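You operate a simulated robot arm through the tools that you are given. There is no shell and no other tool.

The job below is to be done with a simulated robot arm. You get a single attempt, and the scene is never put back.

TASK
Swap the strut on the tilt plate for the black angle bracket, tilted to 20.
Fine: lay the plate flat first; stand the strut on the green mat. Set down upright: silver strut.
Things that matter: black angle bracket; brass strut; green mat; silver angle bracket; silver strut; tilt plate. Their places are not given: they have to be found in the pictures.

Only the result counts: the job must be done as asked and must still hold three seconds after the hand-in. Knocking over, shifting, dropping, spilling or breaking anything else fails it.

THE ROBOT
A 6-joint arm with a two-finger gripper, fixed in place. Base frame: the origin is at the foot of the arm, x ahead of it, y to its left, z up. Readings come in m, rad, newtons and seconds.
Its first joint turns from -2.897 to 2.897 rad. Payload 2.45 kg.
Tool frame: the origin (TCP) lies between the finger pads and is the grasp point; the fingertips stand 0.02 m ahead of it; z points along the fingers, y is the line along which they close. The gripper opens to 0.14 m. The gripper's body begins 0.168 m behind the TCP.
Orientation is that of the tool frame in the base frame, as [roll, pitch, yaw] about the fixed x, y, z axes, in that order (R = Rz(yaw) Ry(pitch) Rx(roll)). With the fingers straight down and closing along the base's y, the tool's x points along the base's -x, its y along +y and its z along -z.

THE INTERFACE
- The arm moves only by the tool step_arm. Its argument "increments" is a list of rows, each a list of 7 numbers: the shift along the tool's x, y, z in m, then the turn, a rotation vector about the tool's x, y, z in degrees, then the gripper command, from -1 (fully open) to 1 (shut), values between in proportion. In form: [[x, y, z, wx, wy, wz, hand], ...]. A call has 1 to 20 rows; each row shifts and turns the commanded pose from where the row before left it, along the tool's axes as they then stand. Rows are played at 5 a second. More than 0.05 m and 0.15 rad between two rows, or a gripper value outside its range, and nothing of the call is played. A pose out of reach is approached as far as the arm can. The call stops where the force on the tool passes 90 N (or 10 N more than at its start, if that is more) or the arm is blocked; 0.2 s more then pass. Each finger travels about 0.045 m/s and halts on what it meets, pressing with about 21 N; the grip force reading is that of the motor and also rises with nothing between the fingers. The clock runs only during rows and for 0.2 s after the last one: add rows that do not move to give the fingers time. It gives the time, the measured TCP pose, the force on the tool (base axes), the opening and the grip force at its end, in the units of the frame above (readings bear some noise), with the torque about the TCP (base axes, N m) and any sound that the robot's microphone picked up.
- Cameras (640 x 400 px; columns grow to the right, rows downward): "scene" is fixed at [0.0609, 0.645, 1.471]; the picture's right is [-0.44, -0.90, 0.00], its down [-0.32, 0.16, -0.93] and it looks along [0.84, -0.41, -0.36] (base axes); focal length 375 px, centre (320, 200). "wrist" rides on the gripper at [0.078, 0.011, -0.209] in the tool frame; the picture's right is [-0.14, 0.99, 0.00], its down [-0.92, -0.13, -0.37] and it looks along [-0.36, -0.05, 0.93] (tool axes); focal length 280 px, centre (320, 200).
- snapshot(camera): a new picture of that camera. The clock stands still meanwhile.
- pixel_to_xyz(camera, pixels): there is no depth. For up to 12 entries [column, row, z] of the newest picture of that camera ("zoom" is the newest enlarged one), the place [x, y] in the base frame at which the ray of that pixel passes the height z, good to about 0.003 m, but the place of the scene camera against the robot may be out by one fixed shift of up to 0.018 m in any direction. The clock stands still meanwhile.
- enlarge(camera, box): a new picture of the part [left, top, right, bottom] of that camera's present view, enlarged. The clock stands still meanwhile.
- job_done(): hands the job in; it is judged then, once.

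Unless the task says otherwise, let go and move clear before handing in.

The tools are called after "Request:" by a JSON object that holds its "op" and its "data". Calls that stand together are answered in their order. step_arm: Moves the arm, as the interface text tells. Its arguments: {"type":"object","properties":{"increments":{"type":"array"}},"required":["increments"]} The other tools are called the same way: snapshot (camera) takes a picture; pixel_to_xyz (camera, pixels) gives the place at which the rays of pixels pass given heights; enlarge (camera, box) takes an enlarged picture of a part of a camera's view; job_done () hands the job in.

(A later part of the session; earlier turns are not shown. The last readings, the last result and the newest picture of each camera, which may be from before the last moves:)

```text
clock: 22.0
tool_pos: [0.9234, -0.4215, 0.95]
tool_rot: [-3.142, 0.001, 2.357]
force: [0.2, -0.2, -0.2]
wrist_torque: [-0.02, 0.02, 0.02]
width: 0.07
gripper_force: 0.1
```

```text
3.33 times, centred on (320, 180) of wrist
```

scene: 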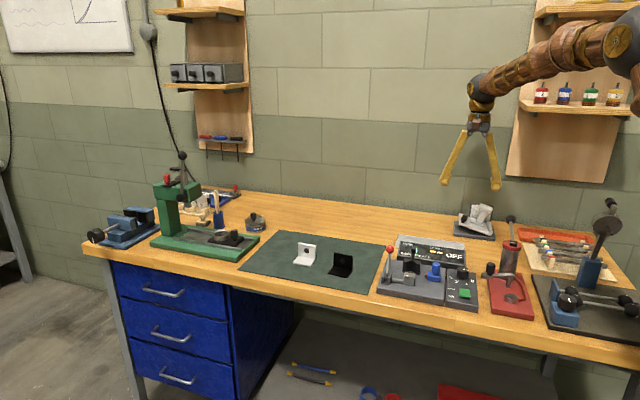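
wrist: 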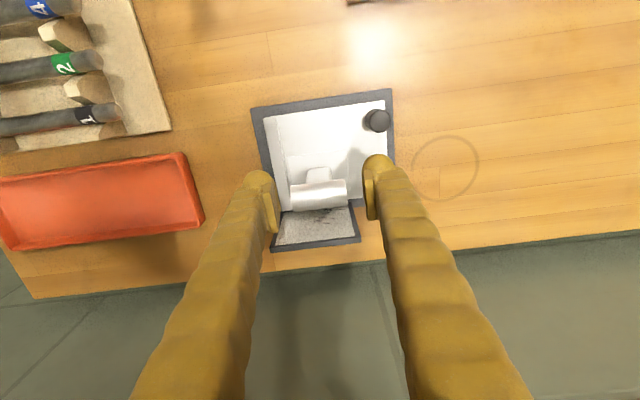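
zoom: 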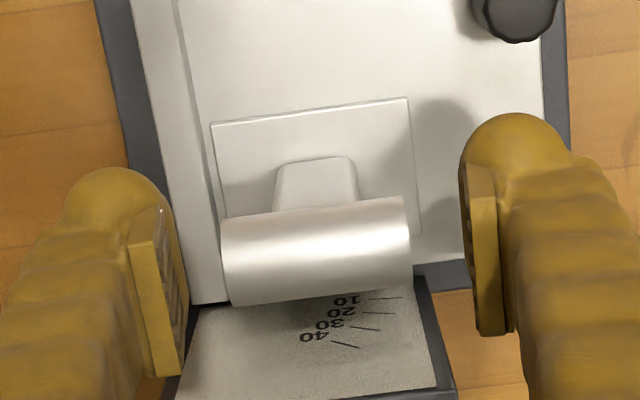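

The cylinder sits centred between the pads at the right height. Closing on it now.

Request:
{"op": "step_arm", "data": {"increments": [[0, 0, 0, 0, 0, 0, 0.2], [0, 0, 0, 0, 0, 0, 0.35], [0, 0, 0, 0, 0, 0, 0.6], [0, 0, 0, 0, 0, 0, 1], [0, 0, 0, 0, 0, 0, 1], [0, 0, 0, 0, 0, 0, 1], [0, 0, 0, 0, 0, 0, 1]]}}

Request:
{"op": "enlarge", "data": {"camera": "wrist", "box": [240, 120, 400, 240]}}

Request:
{"op": "enlarge", "data": {"camera": "scene", "box": [430, 180, 520, 250]}}

```text
clock: 23.6
tool_pos: [0.9238, -0.4197, 0.9494]
tool_rot: [-3.141, 0.001, 2.356]
force: [0.0, 0.0, -0.3]
wrist_torque: [-0.01, 0.03, 0.0]
width: 0.0429
gripper_force: 21.1
```

```text
3.33 times, centred on (320, 180) of wrist
```

zoom: 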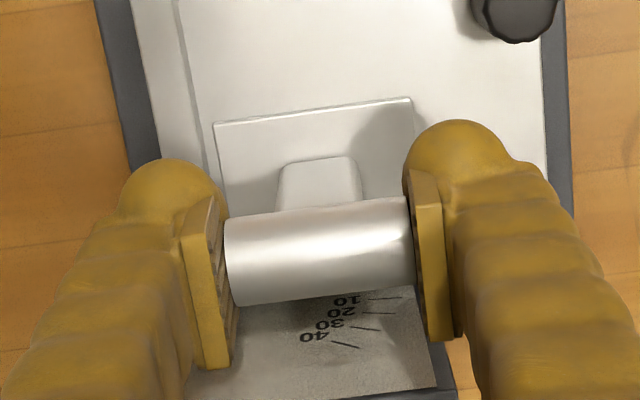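

```text
5.71 times, centred on (475, 215) of scene
```

zoom: 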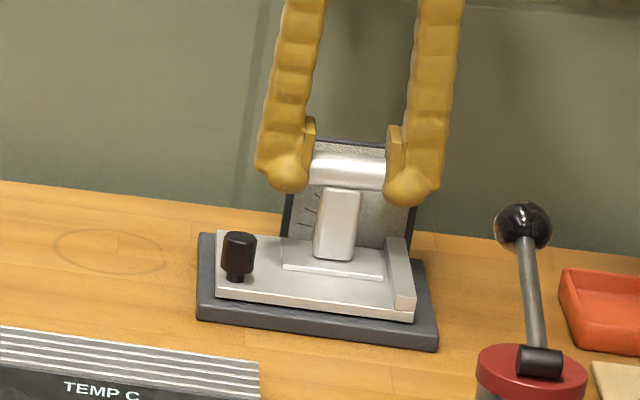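

Gripped with opening 0.0429 m, matching the cylinder's length. Lifting gently and checking.

Request:
{"op": "step_arm", "data": {"increments": [[0, 0, -0.005, 0, 0, 0, 1], [0, 0, -0.01, 0, 0, 0, 1], [0, 0, -0.015, 0, 0, 0, 1], [0, 0, 0, 0, 0, 0, 1]]}}

Request:
{"op": "enlarge", "data": {"camera": "scene", "box": [430, 180, 520, 250]}}

```text
clock: 24.6
tool_pos: [0.923, -0.4202, 0.98]
tool_rot: [-3.141, 0.0, 2.356]
force: [-0.1, -0.7, 0.0]
wrist_torque: [-0.01, 0.02, -0.02]
width: 0.0001
gripper_force: 21.0
```

```text
5.71 times, centred on (475, 215) of scene
```

zoom: 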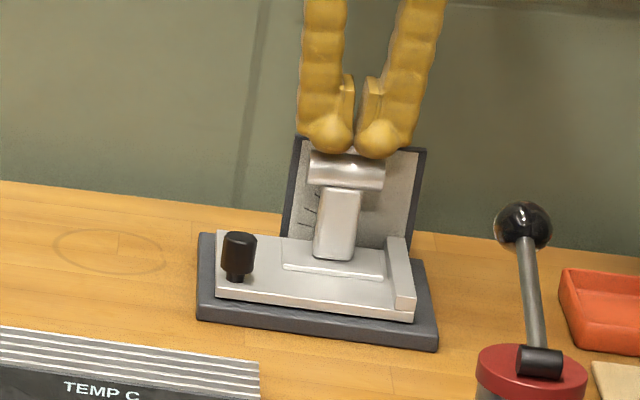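

The fingers slipped off upward (opening now 0.0001) and the strut is still standing on the plate unmoved. I'll reopen above it, regrip a little deeper and lift in tiny steps to see what force is resisting.

Request:
{"op": "step_arm", "data": {"increments": [[0, 0, -0.025, 0, 0, 0, 1], [0, 0, 0, 0, 0, 0, 0], [0, 0, 0, 0, 0, 0, 0], [0, 0, 0, 0, 0, 0, 0], [0, 0, 0, 0, 0, 0, 0], [0, 0, 0, 0, 0, 0, 0]]}}

Request:
{"op": "snapshot", "data": {"camera": "wrist"}}

Request:
{"op": "enlarge", "data": {"camera": "wrist", "box": [240, 110, 400, 230]}}

Request:
{"op": "enlarge", "data": {"camera": "scene", "box": [445, 195, 505, 245]}}

```text
clock: 26.0
tool_pos: [0.9231, -0.4213, 1.0052]
tool_rot: [3.141, 0.0, 2.357]
force: [-0.3, 0.1, 0.4]
wrist_torque: [0.04, 0.01, 0.0]
width: 0.0699
gripper_force: 0.0
```

```text
taken
```

wrist: 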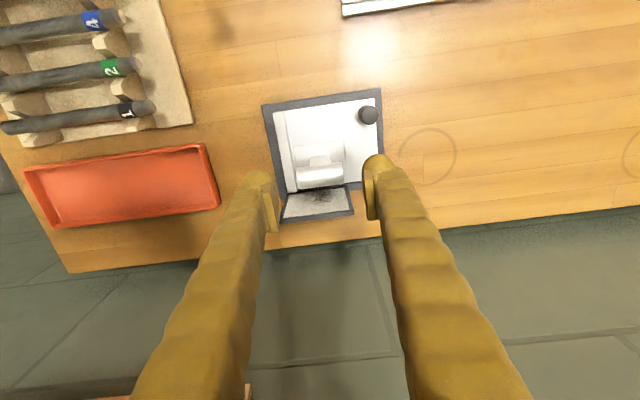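

```text
3.33 times, centred on (320, 170) of wrist
```

zoom: 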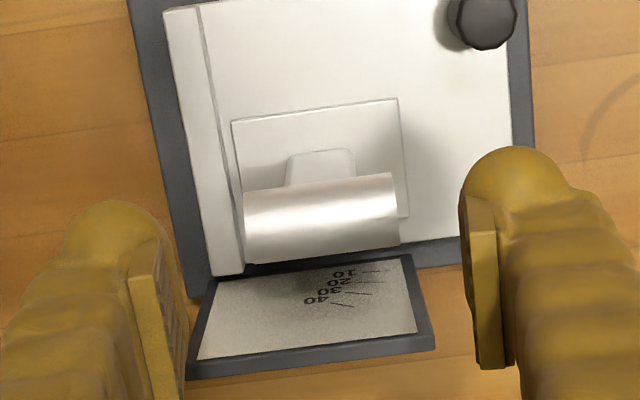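

```text
8.00 times, centred on (475, 220) of scene
```

zoom: 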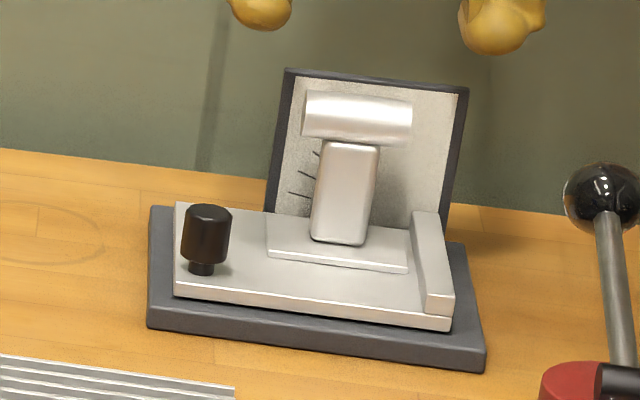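

The strut hasn't shifted. I'll go down again slightly deeper, grip, and lift by 2 mm steps reading the force.

Request:
{"op": "step_arm", "data": {"increments": [[0, 0.0005, 0.03, 0, 0, 0, 0], [0, 0, 0.03, 0, 0, 0, 0], [0, 0, 0, 0, 0, 0, 0.3], [0, 0, 0, 0, 0, 0, 0.6], [0, 0, 0, 0, 0, 0, 1], [0, 0, 0, 0, 0, 0, 1], [0, 0, 0, 0, 0, 0, 1], [0, 0, 0, 0, 0, 0, 1]]}}

Request:
{"op": "step_arm", "data": {"increments": [[0, 0, -0.002, 0, 0, 0, 1]]}}

```text
clock: 27.8
tool_pos: [0.9236, -0.4216, 0.9446]
tool_rot: [-3.14, 0.0, 2.355]
force: [0.4, 0.8, -0.2]
wrist_torque: [-0.04, 0.02, 0.01]
width: 0.0428
gripper_force: 21.0
```

```text
clock: 28.2
tool_pos: [0.9237, -0.421, 0.9469]
tool_rot: [3.141, -0.001, 2.356]
force: [1.1, -0.7, -1.1]
wrist_torque: [-0.02, 0.01, 0.04]
width: 0.043
gripper_force: 20.8
```

Request:
{"op": "step_arm", "data": {"increments": [[0, 0, -0.003, 0, 0, 0, 1]]}}

Request:
{"op": "enlarge", "data": {"camera": "scene", "box": [445, 195, 505, 245]}}

Request:
{"op": "enlarge", "data": {"camera": "wrist", "box": [240, 120, 400, 240]}}

```text
clock: 28.6
tool_pos: [0.9232, -0.4219, 0.9496]
tool_rot: [3.14, 0.002, 2.357]
force: [0.6, -0.5, -0.7]
wrist_torque: [-0.02, -0.05, -0.03]
width: 0.0427
gripper_force: 21.2
```

```text
8.00 times, centred on (475, 220) of scene
```

zoom: 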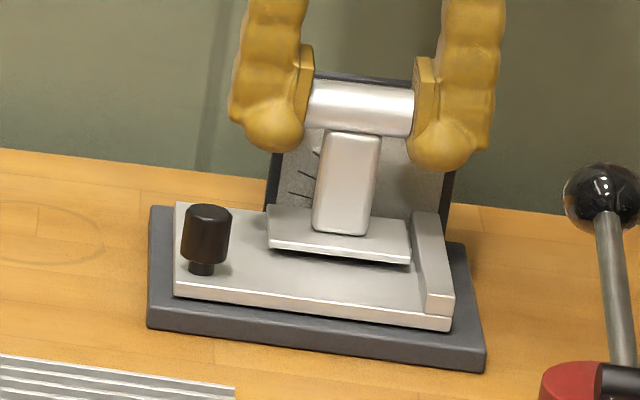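

```text
3.33 times, centred on (320, 180) of wrist
```

zoom: 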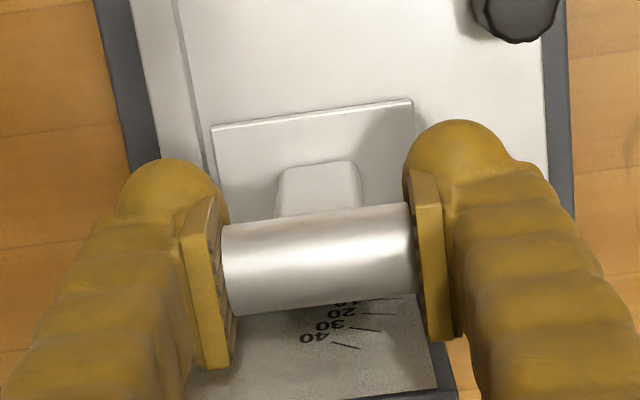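

This time the strut is actually lifted: its foot is clear of the plate with a shadow under it, and width still 0.043. I'll wait a moment and lift slowly, checking for slip.

Request:
{"op": "step_arm", "data": {"increments": [[0, 0, 0, 0, 0, 0, 1], [0, 0, 0, 0, 0, 0, 1], [0, 0, 0, 0, 0, 0, 1], [0, 0, 0, 0, 0, 0, 1]]}}

Request:
{"op": "enlarge", "data": {"camera": "scene", "box": [445, 195, 505, 245]}}

```text
clock: 29.6
tool_pos: [0.9236, -0.4205, 0.9499]
tool_rot: [3.141, 0.001, 2.355]
force: [-0.6, 0.6, 0.5]
wrist_torque: [-0.03, 0.04, -0.01]
width: 0.0431
gripper_force: 21.4
```

```text
8.00 times, centred on (475, 220) of scene
```

zoom: 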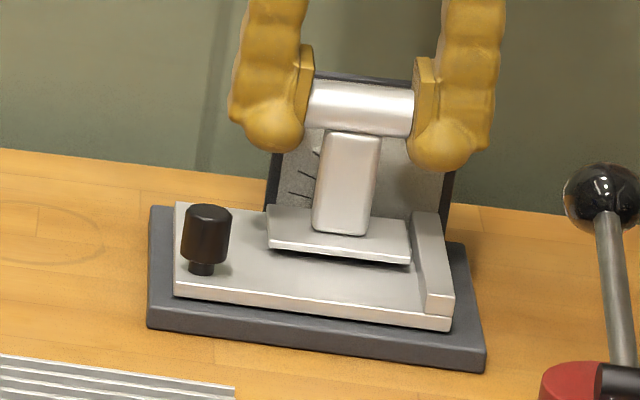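

The hold is steady, but the cylinder sits low on the pads, which is probably why it slipped in the first lift. I'll set it back on the plate, go 10 mm deeper, and regrip for a firmer hold.

Request:
{"op": "step_arm", "data": {"increments": [[0, 0, 0.003, 0, 0, 0, 1], [0, 0, 0.0025, 0, 0, 0, 1], [0, 0, 0, 0, 0, 0, 1]]}}

Request:
{"op": "enlarge", "data": {"camera": "scene", "box": [445, 195, 505, 245]}}

```text
clock: 30.4
tool_pos: [0.9219, -0.4198, 0.9441]
tool_rot: [-3.141, -0.001, 2.356]
force: [-0.3, 0.1, 4.1]
wrist_torque: [0.02, 0.04, 0.02]
width: 0.0429
gripper_force: 21.2
```

```text
8.00 times, centred on (475, 220) of scene
```

zoom: 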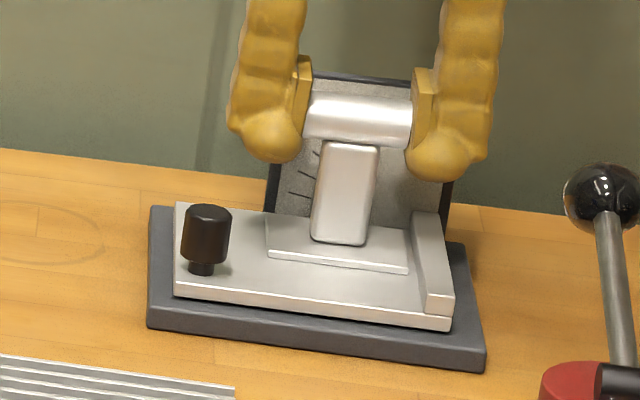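

Strut is back on the plate (4.1 N contact). Opening a little, going 10 mm deeper and regripping.

Request:
{"op": "step_arm", "data": {"increments": [[0, 0, 0, 0, 0, 0, 0.2], [0, 0, 0, 0, 0, 0, 0.2], [0, 0, 0, 0, 0, 0, 0.2], [0, 0, 0.005, 0, 0, 0, 0.2], [0, 0, 0.005, 0, 0, 0, 0.2], [0, 0, 0, 0, 0, 0, 0.2]]}}

Request:
{"op": "enlarge", "data": {"camera": "scene", "box": [445, 195, 505, 245]}}

Request:
{"op": "enlarge", "data": {"camera": "wrist", "box": [240, 120, 400, 240]}}

```text
clock: 31.8
tool_pos: [0.9237, -0.4197, 0.9339]
tool_rot: [-3.141, 0.001, 2.356]
force: [-0.2, 0.2, 0.9]
wrist_torque: [-0.04, 0.03, 0.03]
width: 0.0564
gripper_force: 0.0
```

```text
8.00 times, centred on (475, 220) of scene
```

zoom: 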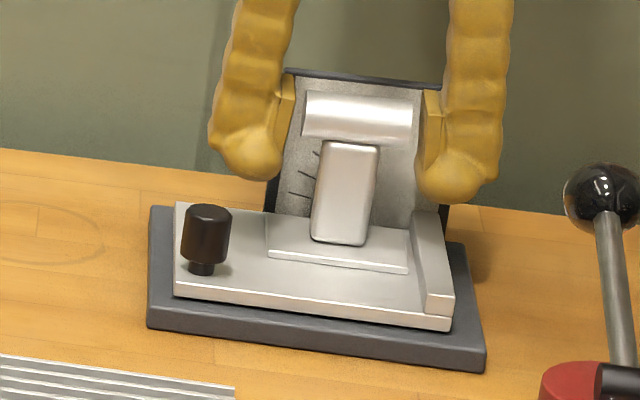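

```text
3.33 times, centred on (320, 180) of wrist
```

zoom: 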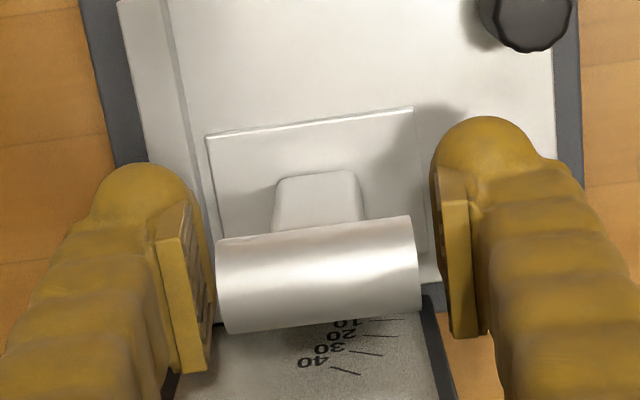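

The pads now cover the full cylinder ends. Closing and lifting slowly.

Request:
{"op": "step_arm", "data": {"increments": [[0, 0, 0, 0, 0, 0, 0.5], [0, 0, 0, 0, 0, 0, 1], [0, 0, 0, 0, 0, 0, 1], [0, 0, 0, 0, 0, 0, 1], [0, 0, 0, 0, 0, 0, 1], [0, 0, -0.002, 0, 0, 0, 1], [0, 0, -0.003, 0, 0, 0, 1], [0, 0, -0.004, 0, 0, 0, 1], [0, 0, -0.004, 0, 0, 0, 1], [0, 0, -0.004, 0, 0, 0, 1], [0, 0, -0.004, 0, 0, 0, 1], [0, 0, 0, 0, 0, 0, 1]]}}

Request:
{"op": "enlarge", "data": {"camera": "scene", "box": [445, 195, 505, 245]}}

Request:
{"op": "enlarge", "data": {"camera": "wrist", "box": [240, 120, 400, 240]}}

```text
clock: 34.4
tool_pos: [0.9235, -0.4202, 0.9541]
tool_rot: [-3.141, 0.001, 2.357]
force: [-0.2, -0.2, -0.3]
wrist_torque: [0.01, 0.0, 0.01]
width: 0.0429
gripper_force: 20.8
```

```text
8.00 times, centred on (475, 220) of scene
```

zoom: 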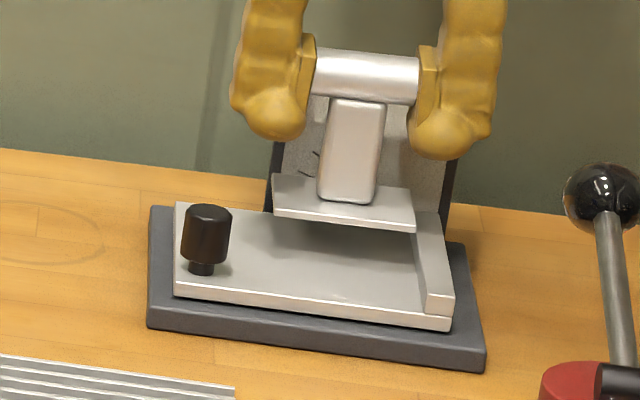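

```text
3.33 times, centred on (320, 180) of wrist
```

zoom: 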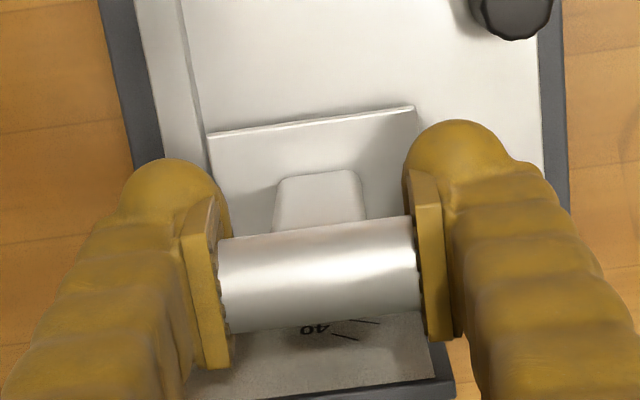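

The strut is lifted cleanly with the firmer grip. I'll raise it gently to a travelling height.

Request:
{"op": "step_arm", "data": {"increments": [[0, 0, -0.005, 0, 0, 0, 1], [0, 0, -0.007, 0, 0, 0, 1], [0, 0, -0.009, 0, 0, 0, 1], [0, 0, -0.01, 0, 0, 0, 1], [0, 0, -0.01, 0, 0, 0, 1], [0, 0, -0.01, 0, 0, 0, 1], [0, 0, -0.01, 0, 0, 0, 1], [0, 0, -0.01, 0, 0, 0, 1], [0, 0, -0.01, 0, 0, 0, 1], [0, 0, -0.01, 0, 0, 0, 1], [0, 0, -0.01, 0, 0, 0, 1], [0, 0, -0.01, 0, 0, 0, 1], [0, 0, -0.01, 0, 0, 0, 1], [0, 0, -0.01, 0, 0, 0, 1], [0, 0, -0.009, 0, 0, 0, 1], [0, 0, -0.007, 0, 0, 0, 1], [0, 0, -0.003, 0, 0, 0, 1], [0, 0, 0, 0, 0, 0, 1]]}}

Request:
{"op": "snapshot", "data": {"camera": "scene"}}

Request:
{"op": "snapshot", "data": {"camera": "wrist"}}

```text
clock: 38.2
tool_pos: [0.9235, -0.4217, 1.104]
tool_rot: [3.141, -0.001, 2.356]
force: [0.3, 0.4, -1.7]
wrist_torque: [0.0, 0.01, 0.0]
width: 0.0427
gripper_force: 21.1
```

```text
taken
```

scene: 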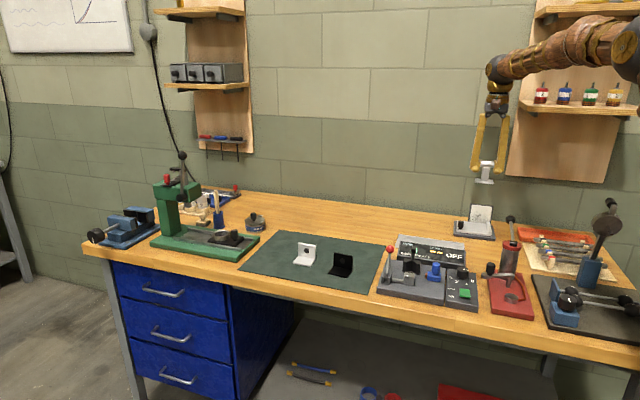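

```text
taken
```

wrist: 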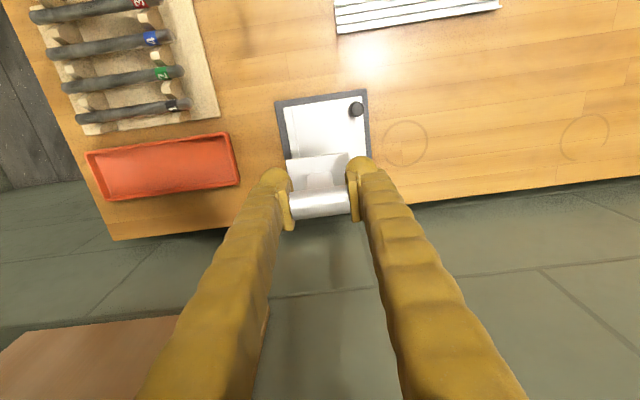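

The strut is held securely with the fingers at width 0.0427. I'll carry it gently along the bench towards the free right-back part of the green mat.

Request:
{"op": "step_arm", "data": {"increments": [[0.005, 0.007, 0, 0, 0, 0, 1], [0.008, 0.012, 0, 0, 0, 0, 1], [0.0111, 0.016, 0, 0, 0, 0, 1], [0.0111, 0.016, 0, 0, 0, 0, 1], [0.0111, 0.016, 0, 0, 0, 0, 1], [0.0111, 0.016, 0, 0, 0, 0, 1], [0.0111, 0.016, 0, 0, 0, 0, 1], [0.0111, 0.016, 0, 0, 0, 0, 1], [0.0111, 0.016, 0, 0, 0, 0, 1], [0.0111, 0.016, 0, 0, 0, 0, 1], [0.0111, 0.016, 0, 0, 0, 0, 1], [0.0111, 0.016, 0, 0, 0, 0, 1], [0.0111, 0.016, 0, 0, 0, 0, 1], [0.0111, 0.016, 0, 0, 0, 0, 1], [0.0111, 0.016, 0, 0, 0, 0, 1], [0.0111, 0.016, 0, 0, 0, 0, 1], [0.0111, 0.016, 0, 0, 0, 0, 1], [0.008, 0.012, 0, 0, 0, 0, 1], [0.005, 0.007, 0, 0, 0, 0, 1], [0, 0, 0, 0, 0, 0, 1]]}}

Request:
{"op": "snapshot", "data": {"camera": "scene"}}

Request:
{"op": "snapshot", "data": {"camera": "wrist"}}

```text
clock: 42.4
tool_pos: [0.9845, -0.0875, 1.1046]
tool_rot: [-3.141, -0.001, 2.355]
force: [-0.2, 0.2, -0.6]
wrist_torque: [-0.01, 0.01, -0.04]
width: 0.0429
gripper_force: 21.4
```

```text
taken
```

scene: 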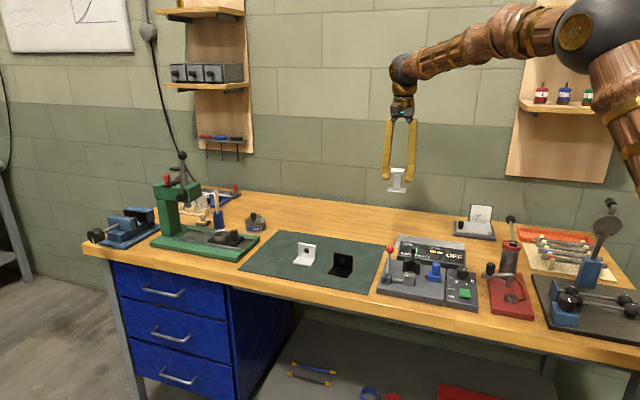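

```text
taken
```

wrist: 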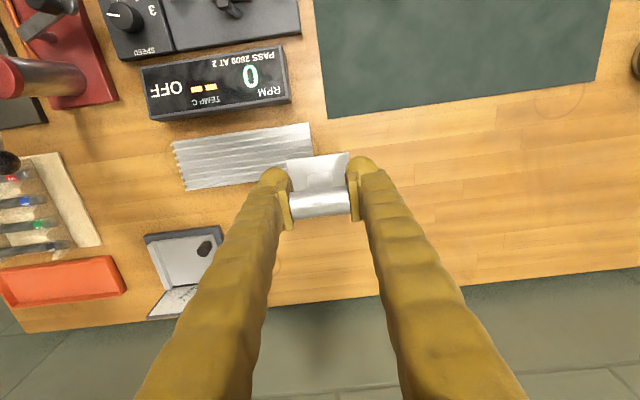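

The mat's far-right corner is at wrist (327,118) and far-left at (595,80). I'll get their positions at mat height.

Request:
{"op": "pixel_to_xyz", "data": {"camera": "wrist", "pixels": [[327, 118, 0.855], [595, 80, 0.855], [313, 2, 0.855], [455, 99, 0.855], [208, 246, 0.91], [166, 235, 0.88]]}}

```text
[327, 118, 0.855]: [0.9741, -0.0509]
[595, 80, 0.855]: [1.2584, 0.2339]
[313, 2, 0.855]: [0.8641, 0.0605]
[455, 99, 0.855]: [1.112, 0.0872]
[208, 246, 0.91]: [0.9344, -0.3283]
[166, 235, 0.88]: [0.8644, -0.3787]
```

The mat's far edge lies at w≈0.725 with its right corner at (0.974,-0.051). I'll place the strut centred about 7 cm in from both edges, at about (0.986,0.046), first moving over it and lowering to z≈0.96.

Request:
{"op": "step_arm", "data": {"increments": [[0.007, 0.007, 0, 0, 0, 0, 1], [0.0116, 0.012, 0, 0, 0, 0, 1], [0.0116, 0.012, 0, 0, 0, 0, 1], [0.0116, 0.012, 0, 0, 0, 0, 1], [0.0116, 0.012, 0, 0, 0, 0, 1], [0.0116, 0.012, 0, 0, 0, 0, 1], [0.0116, 0.012, 0, 0, 0, 0, 1], [0.0116, 0.012, 0, 0, 0, 0, 1], [0.005, 0.005, 0, 0, 0, 0, 1], [0, 0, 0.006, 0, 0, 0, 1], [0, 0, 0.012, 0, 0, 0, 1], [0, 0, 0.015, 0, 0, 0, 1], [0, 0, 0.015, 0, 0, 0, 1], [0, 0, 0.015, 0, 0, 0, 1], [0, 0, 0.015, 0, 0, 0, 1], [0, 0, 0.015, 0, 0, 0, 1], [0, 0, 0.015, 0, 0, 0, 1], [0, 0, 0.015, 0, 0, 0, 1], [0, 0, 0.012, 0, 0, 0, 1], [0, 0, 0, 0, 0, 0, 1]]}}

Request:
{"op": "snapshot", "data": {"camera": "wrist"}}

Request:
{"op": "enlarge", "data": {"camera": "scene", "box": [280, 180, 440, 300]}}

```text
clock: 46.6
tool_pos: [0.9869, 0.0458, 0.9696]
tool_rot: [-3.141, 0.0, 2.356]
force: [-0.6, 0.9, -1.0]
wrist_torque: [-0.02, 0.0, 0.01]
width: 0.0424
gripper_force: 20.6
```

```text
taken
```

wrist: 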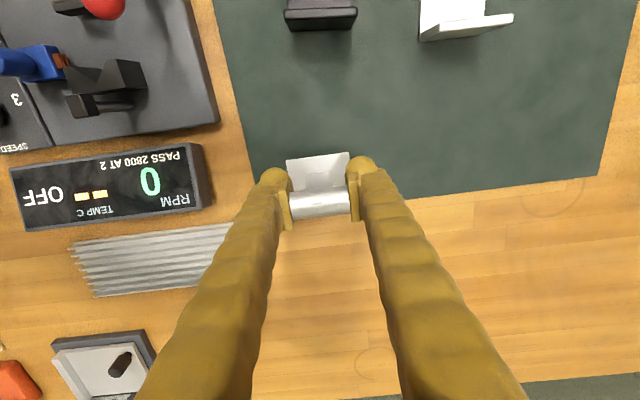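

```text
3.33 times, centred on (360, 240) of scene
```

zoom: 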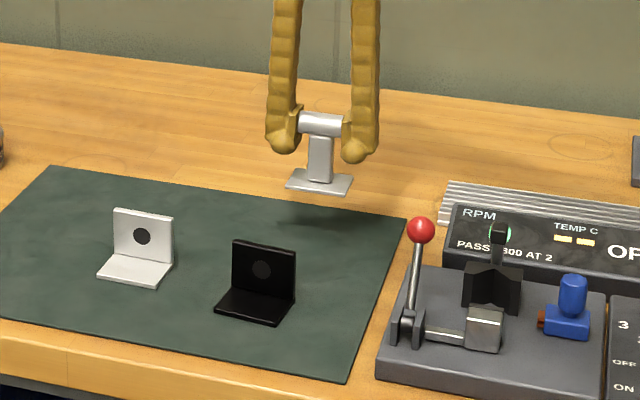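

The strut is over the back-right of the mat with room all around. I'll lower it gradually and watch for contact.

Request:
{"op": "step_arm", "data": {"increments": [[0, 0, 0.006, 0, 0, 0, 1], [0, 0, 0.01, 0, 0, 0, 1], [0, 0, 0.01, 0, 0, 0, 1], [0, 0, 0.008, 0, 0, 0, 1], [0, 0, 0.005, 0, 0, 0, 1], [0, 0, 0.003, 0, 0, 0, 1], [0, 0, 0, 0, 0, 0, 1]]}}

Request:
{"op": "enlarge", "data": {"camera": "scene", "box": [350, 190, 450, 265]}}

```text
clock: 48.2
tool_pos: [0.9859, 0.0463, 0.9281]
tool_rot: [3.14, 0.001, 2.357]
force: [0.2, -0.4, -0.7]
wrist_torque: [0.01, 0.0, 0.03]
width: 0.0426
gripper_force: 21.1
```

```text
5.33 times, centred on (400, 228) of scene
```

zoom: 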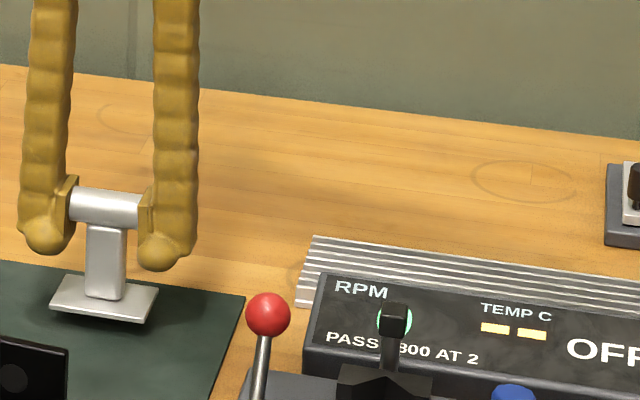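

Request:
{"op": "step_arm", "data": {"increments": [[0, 0, 0.003, 0, 0, 0, 1], [0, 0, 0.003, 0, 0, 0, 1], [0, 0, 0.003, 0, 0, 0, 1], [0, 0, 0, 0, 0, 0, 1]]}}

Request:
{"op": "enlarge", "data": {"camera": "scene", "box": [320, 190, 420, 265]}}

```text
clock: 49.2
tool_pos: [0.9845, 0.047, 0.9192]
tool_rot: [3.14, 0.0, 2.357]
force: [-0.2, -0.6, -1.2]
wrist_torque: [-0.01, 0.01, 0.02]
width: 0.0426
gripper_force: 21.4
```

```text
5.33 times, centred on (370, 228) of scene
```

zoom: 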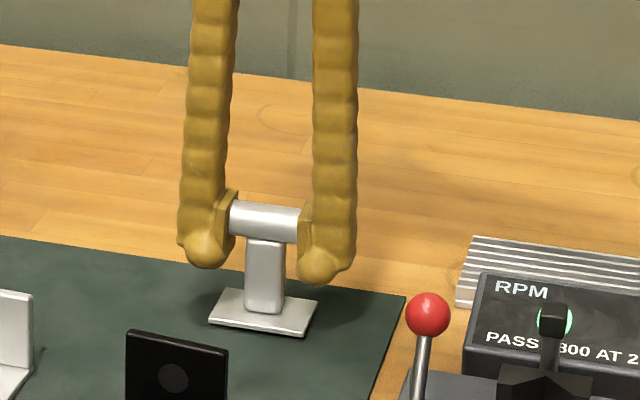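

Still no contact force at z=0.919; continuing in 2–3 mm steps.

Request:
{"op": "step_arm", "data": {"increments": [[0, 0, 0.0025, 0, 0, 0, 1], [0, 0, 0.0025, 0, 0, 0, 1], [0, 0, 0, 0, 0, 0, 1]]}}

Request:
{"op": "step_arm", "data": {"increments": [[0, 0, 0.002, 0, 0, 0, 1], [0, 0, 0.002, 0, 0, 0, 1], [0, 0, 0, 0, 0, 0, 1]]}}

Request:
{"op": "enlarge", "data": {"camera": "scene", "box": [320, 190, 420, 265]}}

```text
clock: 50.0
tool_pos: [0.9869, 0.0464, 0.9143]
tool_rot: [-3.14, 0.0, 2.357]
force: [-2.0, 0.9, 16.0]
wrist_torque: [-0.07, -0.09, -0.01]
width: 0.0431
gripper_force: 21.4
```

```text
clock: 50.8
tool_pos: [0.9864, 0.0458, 0.9106]
tool_rot: [3.141, 0.0, 2.356]
force: [4.6, 0.4, 16.6]
wrist_torque: [-0.06, -0.01, 0.0]
width: 0.0428
gripper_force: 21.3
```

```text
5.33 times, centred on (370, 228) of scene
```

zoom: 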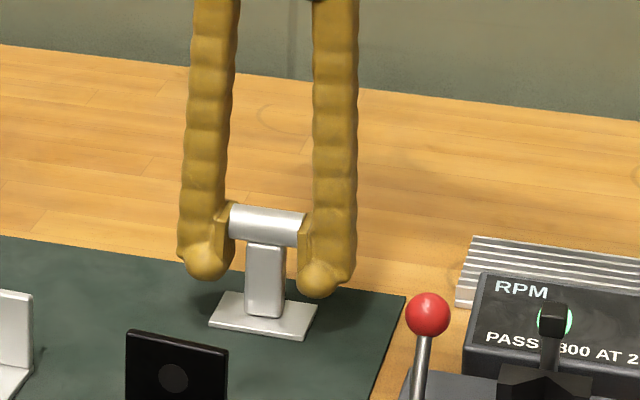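

The strut is standing on the mat (contact ≈16 N, pads slid slightly down it). I'll ease up, open, and rise straight up.

Request:
{"op": "step_arm", "data": {"increments": [[0, 0, -0.001, 0, 0, 0, 1], [0, 0, 0, 0, 0, 0, 0.3], [0, 0, 0, 0, 0, 0, 0], [0, 0, 0, 0, 0, 0, 0], [0, 0, 0, 0, 0, 0, 0], [0, 0, 0, 0, 0, 0, 0]]}}

Request:
{"op": "enlarge", "data": {"camera": "scene", "box": [320, 190, 420, 265]}}

Request:
{"op": "snapshot", "data": {"camera": "wrist"}}

```text
clock: 52.2
tool_pos: [0.985, 0.0467, 0.9108]
tool_rot: [3.141, 0.001, 2.356]
force: [-0.1, -0.5, 0.1]
wrist_torque: [0.0, -0.03, 0.0]
width: 0.0699
gripper_force: 0.1
```

```text
5.33 times, centred on (370, 228) of scene
```

zoom: 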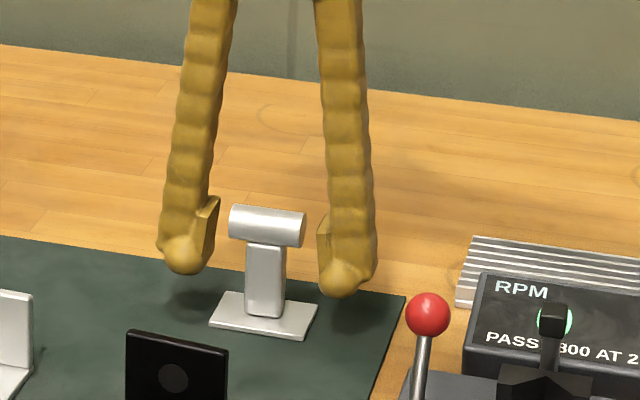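

```text
taken
```

wrist: 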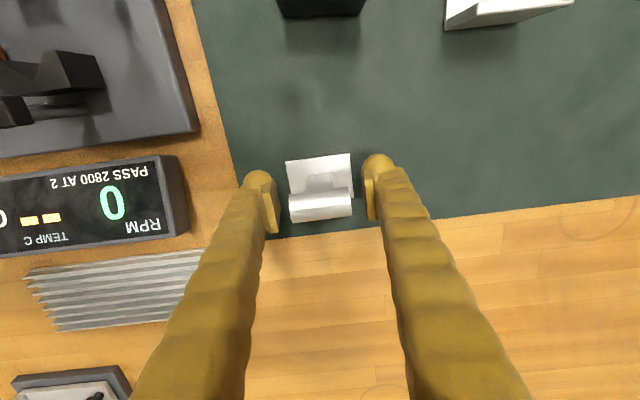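

The strut stands upright and free on the mat. I'll rise and move over towards the black bracket for a closer look.

Request:
{"op": "step_arm", "data": {"increments": [[0, 0, -0.02, 0, 0, 0, 0], [0, 0, -0.04, 0, 0, 0, 0], [0, 0, -0.04, 0, 0, 0, 0], [0, 0, -0.04, 0, 0, 0, 0], [0.04, 0.005, 0, 0, 0, 0, 0], [0.04, 0.005, 0, 0, 0, 0, 0], [0.04, 0.005, 0, 0, 0, 0, 0], [0.03, 0.005, 0, 0, 0, 0, 0], [0, 0, 0, 0, 0, 0, 0]]}}

Request:
{"op": "snapshot", "data": {"camera": "wrist"}}

Request:
{"op": "enlarge", "data": {"camera": "wrist", "box": [220, 60, 420, 220]}}

Request:
{"op": "enlarge", "data": {"camera": "scene", "box": [280, 180, 440, 300]}}

```text
clock: 54.2
tool_pos: [0.894, 0.1664, 1.0515]
tool_rot: [-3.141, 0.0, 2.356]
force: [0.1, -0.3, 0.9]
wrist_torque: [0.02, 0.01, 0.0]
width: 0.07
gripper_force: 0.0
```

```text
taken
```

wrist: 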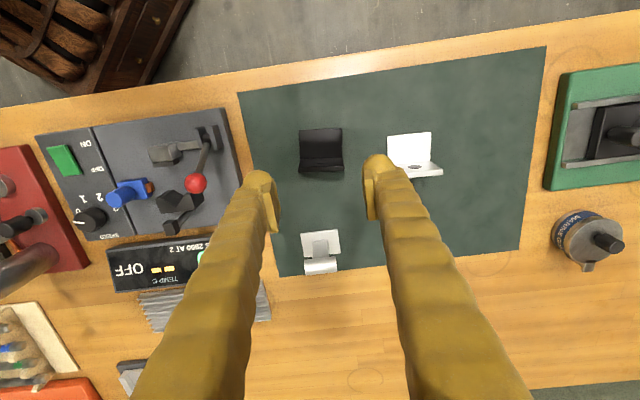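

```text
2.50 times, centred on (320, 140) of wrist
```

zoom: 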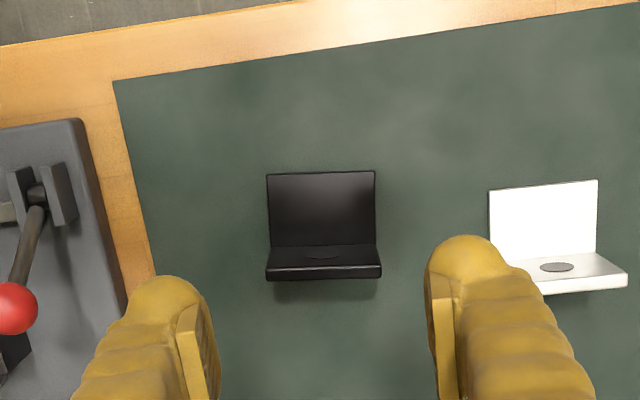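

```text
3.33 times, centred on (360, 240) of scene
```

zoom: 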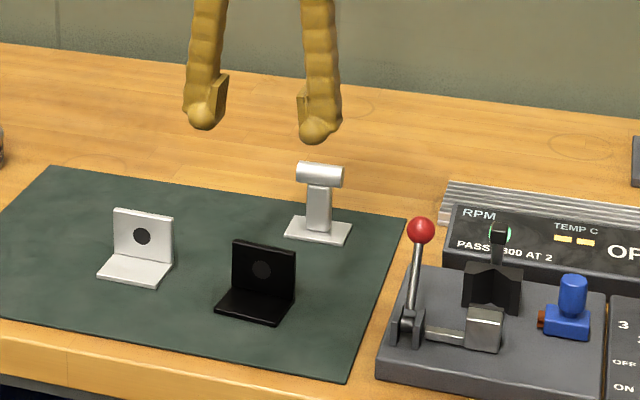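

The black bracket sits at wrist zoom (322,225): flat flange towards the bench front, upright flange at the back, turned about 8° from the mat edges. I'll get its corner positions.

Request:
{"op": "pixel_to_xyz", "data": {"camera": "zoom", "pixels": [[267, 174, 0.86], [375, 172, 0.86], [375, 245, 0.862], [270, 247, 0.862], [266, 268, 0.9], [380, 264, 0.9], [266, 280, 0.9], [382, 277, 0.9], [112, 80, 0.857]]}}

Request:
{"op": "enlarge", "data": {"camera": "wrist", "box": [280, 110, 360, 190]}}

```text
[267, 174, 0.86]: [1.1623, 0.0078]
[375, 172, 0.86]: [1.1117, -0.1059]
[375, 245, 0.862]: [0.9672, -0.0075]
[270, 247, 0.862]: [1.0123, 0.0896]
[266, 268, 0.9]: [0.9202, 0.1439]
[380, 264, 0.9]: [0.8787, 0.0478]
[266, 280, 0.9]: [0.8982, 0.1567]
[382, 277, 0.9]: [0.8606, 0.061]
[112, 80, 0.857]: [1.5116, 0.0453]
```

```text
5.00 times, centred on (320, 150) of wrist
```

zoom: 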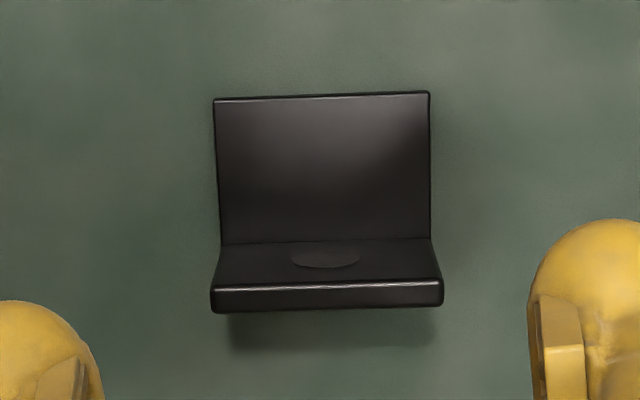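

Those queries used the scene zoom by mistake; repeating them now with the fresh wrist enlargement.

Request:
{"op": "pixel_to_xyz", "data": {"camera": "zoom", "pixels": [[214, 98, 0.86], [430, 92, 0.86], [432, 238, 0.862], [220, 244, 0.862], [212, 290, 0.9], [442, 280, 0.9], [212, 290, 0.91], [442, 280, 0.91], [213, 313, 0.9], [442, 305, 0.9], [213, 313, 0.91], [442, 305, 0.91]]}}

```text
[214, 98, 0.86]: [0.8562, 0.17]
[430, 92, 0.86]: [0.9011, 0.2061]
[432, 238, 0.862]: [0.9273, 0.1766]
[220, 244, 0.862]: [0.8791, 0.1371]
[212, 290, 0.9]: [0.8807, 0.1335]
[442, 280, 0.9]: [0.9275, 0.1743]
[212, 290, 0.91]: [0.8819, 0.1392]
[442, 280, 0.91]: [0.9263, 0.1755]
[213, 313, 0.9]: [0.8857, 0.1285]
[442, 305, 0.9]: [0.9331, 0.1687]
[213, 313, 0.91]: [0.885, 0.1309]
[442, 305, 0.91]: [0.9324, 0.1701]
```

The black bracket is about 0.06 m wide, turned to ≈39.5°, with its upright flange centred near (0.906,0.154) and top at z≈0.905. I'll turn the tool by -84.5° so that the fingers close across the upright flange's thickness, and narrow the opening.

Request:
{"op": "step_arm", "data": {"increments": [[0, 0, 0, 0, 0, -8.45, 0.3], [0, 0, 0, 0, 0, -8.45, 0.3], [0, 0, 0, 0, 0, -8.45, 0.3], [0, 0, 0, 0, 0, -8.45, 0.3], [0, 0, 0, 0, 0, -8.45, 0.3], [0, 0, 0, 0, 0, -8.45, 0.3], [0, 0, 0, 0, 0, -8.45, 0.3], [0, 0, 0, 0, 0, -8.45, 0.3], [0, 0, 0, 0, 0, -8.45, 0.3], [0, 0, 0, 0, 0, -8.45, 0.3], [0, 0, 0, 0, 0, 0, 0.3]]}}

Request:
{"op": "snapshot", "data": {"camera": "wrist"}}

Request:
{"op": "enlarge", "data": {"camera": "wrist", "box": [240, 90, 400, 210]}}

```text
clock: 56.6
tool_pos: [0.8942, 0.1659, 1.052]
tool_rot: [3.141, -0.001, -2.453]
force: [-0.1, 0.5, -0.2]
wrist_torque: [-0.01, 0.0, -0.03]
width: 0.049
gripper_force: 0.1
```

```text
taken
```

wrist: 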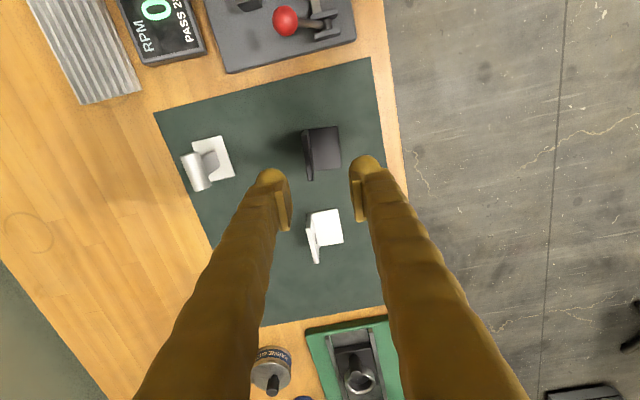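

```text
3.33 times, centred on (320, 150) of wrist
```

zoom: 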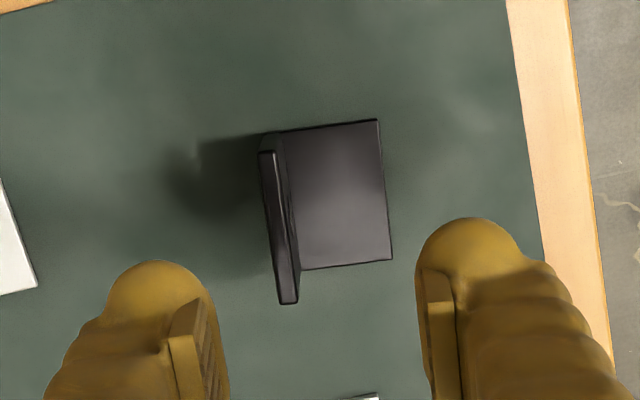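

The upright flange runs from zoom (266,151) to (288,302), parallel to the tool's x within about a degree. I'll get its centre position from this view.

Request:
{"op": "pixel_to_xyz", "data": {"camera": "zoom", "pixels": [[266, 151, 0.9], [266, 151, 0.91], [288, 302, 0.9], [288, 302, 0.91], [277, 227, 0.9], [277, 227, 0.905], [277, 227, 0.91], [380, 120, 0.862], [392, 261, 0.862], [302, 270, 0.862]]}}

```text
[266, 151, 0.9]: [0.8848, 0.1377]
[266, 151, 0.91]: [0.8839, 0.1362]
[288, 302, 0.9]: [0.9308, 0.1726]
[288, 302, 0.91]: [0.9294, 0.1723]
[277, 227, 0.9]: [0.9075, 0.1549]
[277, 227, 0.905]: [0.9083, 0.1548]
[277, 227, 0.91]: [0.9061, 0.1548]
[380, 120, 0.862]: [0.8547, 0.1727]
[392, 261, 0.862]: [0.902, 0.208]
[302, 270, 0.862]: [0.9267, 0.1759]
```

The flange's centre is near (0.907,0.154). I'll centre over it and come down until the tips are just above its top, then check.

Request:
{"op": "step_arm", "data": {"increments": [[-0.0023, -0.0173, 0, 0, 0, 0.8, 0.3], [0, 0, 0.03, 0, 0, 0, 0.3], [0, 0, 0.03, 0, 0, 0, 0.3], [0, 0, 0.03, 0, 0, 0, 0.3], [0, 0, 0.02, 0, 0, 0, 0.3], [0, 0, 0, 0, 0, 0, 0.3]]}}

Request:
{"op": "enlarge", "data": {"camera": "wrist", "box": [240, 120, 400, 240]}}

Request:
{"op": "enlarge", "data": {"camera": "scene", "box": [290, 210, 400, 295]}}

```text
clock: 58.0
tool_pos: [0.9066, 0.1541, 0.9411]
tool_rot: [3.142, 0.001, -2.467]
force: [0.5, 0.4, 0.2]
wrist_torque: [0.0, -0.01, 0.01]
width: 0.0491
gripper_force: 0.0
```

```text
3.33 times, centred on (320, 180) of wrist
```

zoom: 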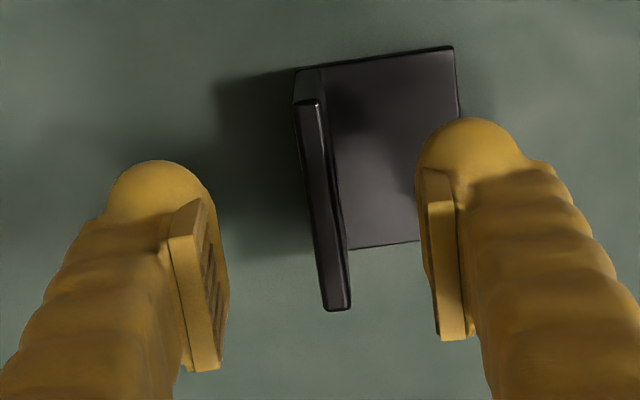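

```text
4.71 times, centred on (345, 252) of scene
```

zoom: 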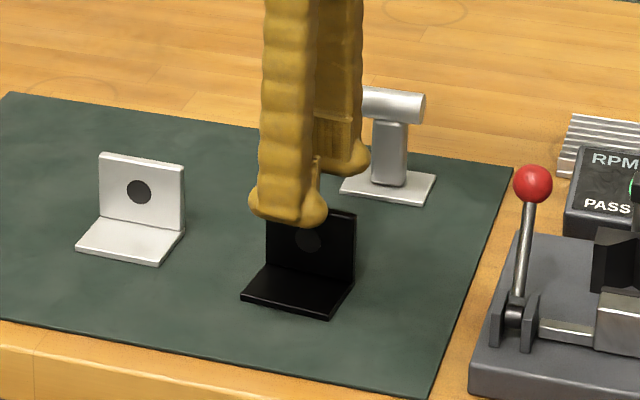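

The flange is centred between the pads. I'll go down to about z=0.896, keeping the tips above the flat flange, and check for contact.

Request:
{"op": "step_arm", "data": {"increments": [[0, 0, 0.02, 0, 0, 0, 0.3], [0, 0, 0.015, 0, 0, 0, 0.3], [0, 0, 0.01, 0, 0, 0, 0.3], [0, 0, 0, 0, 0, 0, 0.3]]}}

Request:
{"op": "enlarge", "data": {"camera": "wrist", "box": [240, 120, 400, 240]}}

Request:
{"op": "enlarge", "data": {"camera": "scene", "box": [290, 210, 400, 295]}}

```text
clock: 59.0
tool_pos: [0.9065, 0.1538, 0.8957]
tool_rot: [-3.141, 0.001, -2.465]
force: [0.2, -0.6, -0.6]
wrist_torque: [0.0, -0.02, -0.01]
width: 0.0489
gripper_force: 0.2
```

```text
3.33 times, centred on (320, 180) of wrist
```

zoom: 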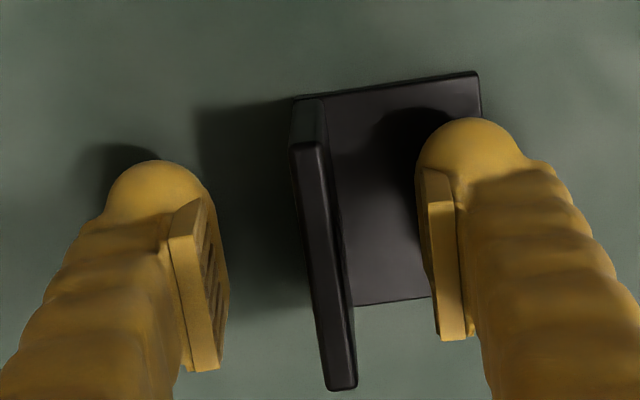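

```text
4.71 times, centred on (345, 252) of scene
```

zoom: 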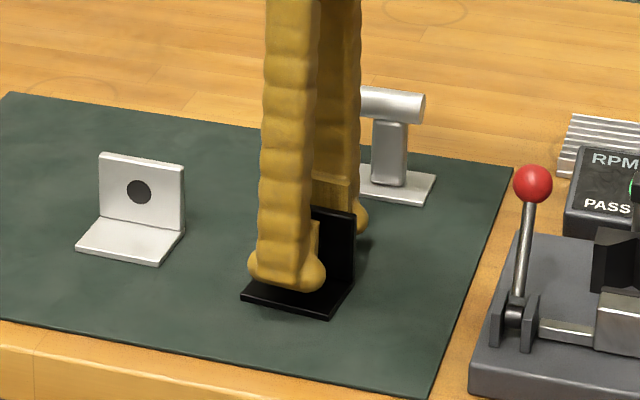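

Aligned, no contact. I'll go 4 mm deeper for a fuller grip, checking force.

Request:
{"op": "step_arm", "data": {"increments": [[0, 0, 0.002, 0, 0, 0, 0.3], [0, 0, 0.002, 0, 0, 0, 0.3], [0, 0, 0, 0, 0, 0, 0.3]]}}

```text
clock: 59.8
tool_pos: [0.9065, 0.1545, 0.8932]
tool_rot: [-3.141, 0.001, -2.467]
force: [-0.2, -0.2, 0.2]
wrist_torque: [0.01, -0.03, 0.0]
width: 0.0489
gripper_force: 0.1
```

No contact; closing on the flange now.

Request:
{"op": "step_arm", "data": {"increments": [[0, 0, 0, 0, 0, 0, 0.6], [0, 0, 0, 0, 0, 0, 0.8], [0, 0, 0, 0, 0, 0, 1], [0, 0, 0, 0, 0, 0, 1], [0, 0, 0, 0, 0, 0, 1], [0, 0, 0, 0, 0, 0, 1]]}}

Request:
{"op": "enlarge", "data": {"camera": "wrist", "box": [240, 120, 400, 240]}}

Request:
{"op": "enlarge", "data": {"camera": "scene", "box": [290, 210, 400, 295]}}

```text
clock: 61.2
tool_pos: [0.9061, 0.1544, 0.8928]
tool_rot: [-3.141, -0.001, -2.466]
force: [-0.4, 0.5, 0.5]
wrist_torque: [-0.02, 0.06, -0.01]
width: 0.007
gripper_force: 21.1
```

```text
3.33 times, centred on (320, 180) of wrist
```

zoom: 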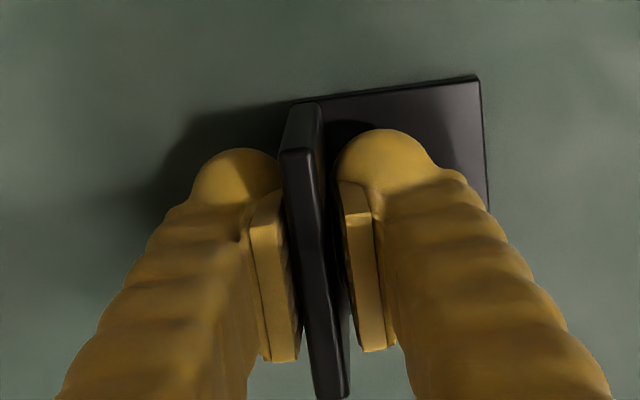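

```text
4.71 times, centred on (345, 252) of scene
```

zoom: 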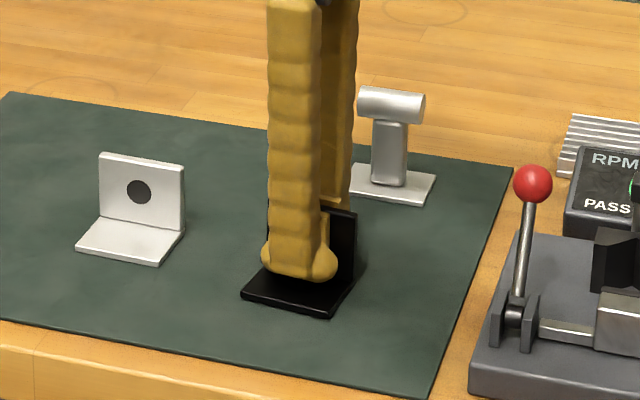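

Gripped: opening 0.007 m, the flange's thickness. Lifting slowly.

Request:
{"op": "step_arm", "data": {"increments": [[0, 0, -0.002, 0, 0, 0, 1], [0, 0, -0.003, 0, 0, 0, 1], [0, 0, -0.004, 0, 0, 0, 1], [0, 0, -0.005, 0, 0, 0, 1], [0, 0, -0.006, 0, 0, 0, 1], [0, 0, 0, 0, 0, 0, 1]]}}

Request:
{"op": "enlarge", "data": {"camera": "scene", "box": [290, 210, 400, 295]}}

```text
clock: 62.6
tool_pos: [0.9066, 0.1548, 0.9122]
tool_rot: [-3.141, 0.001, -2.468]
force: [0.1, -0.9, -0.4]
wrist_torque: [-0.02, -0.02, -0.03]
width: 0.0068
gripper_force: 20.7
```

```text
4.71 times, centred on (345, 252) of scene
```

zoom: 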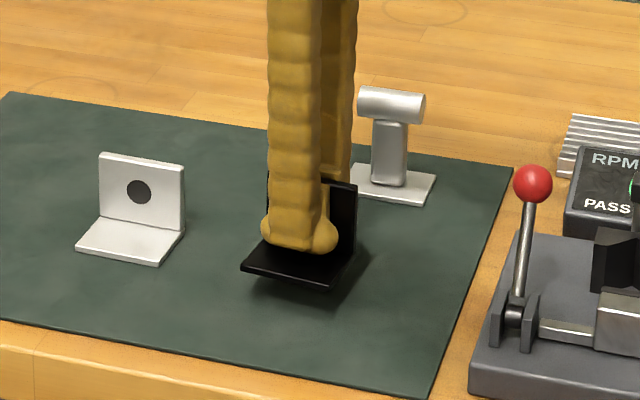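

The bracket lifted cleanly. Raising it to travelling height.

Request:
{"op": "step_arm", "data": {"increments": [[0, 0, -0.006, 0, 0, 0, 1], [0, 0, -0.009, 0, 0, 0, 1], [0, 0, -0.012, 0, 0, 0, 1], [0, 0, -0.012, 0, 0, 0, 1], [0, 0, -0.012, 0, 0, 0, 1], [0, 0, -0.012, 0, 0, 0, 1], [0, 0, -0.012, 0, 0, 0, 1], [0, 0, -0.012, 0, 0, 0, 1], [0, 0, -0.012, 0, 0, 0, 1], [0, 0, -0.012, 0, 0, 0, 1], [0, 0, -0.012, 0, 0, 0, 1], [0, 0, -0.012, 0, 0, 0, 1], [0, 0, -0.012, 0, 0, 0, 1], [0, 0, -0.012, 0, 0, 0, 1], [0, 0, -0.012, 0, 0, 0, 1], [0, 0, -0.009, 0, 0, 0, 1], [0, 0, -0.005, 0, 0, 0, 1], [0, 0, 0, 0, 0, 0, 1]]}}

Request:
{"op": "snapshot", "data": {"camera": "scene"}}

Request:
{"op": "snapshot", "data": {"camera": "wrist"}}

```text
clock: 66.4
tool_pos: [0.9058, 0.154, 1.0967]
tool_rot: [-3.141, 0.001, -2.466]
force: [0.1, -0.5, -0.9]
wrist_torque: [-0.01, -0.01, 0.01]
width: 0.0068
gripper_force: 20.8
```

```text
taken
```

scene: 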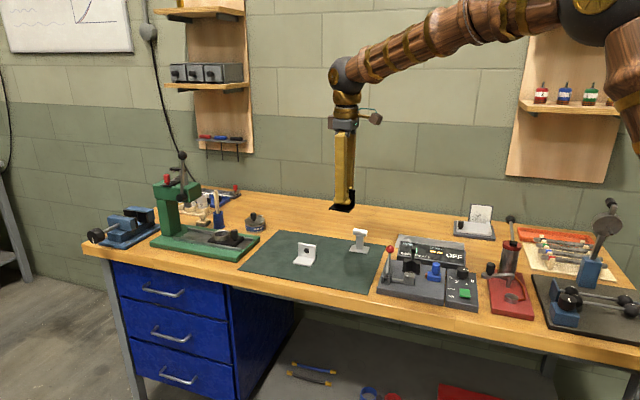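

```text
taken
```

wrist: 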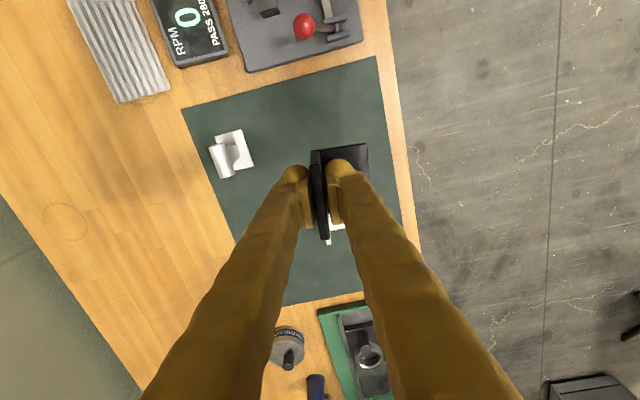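

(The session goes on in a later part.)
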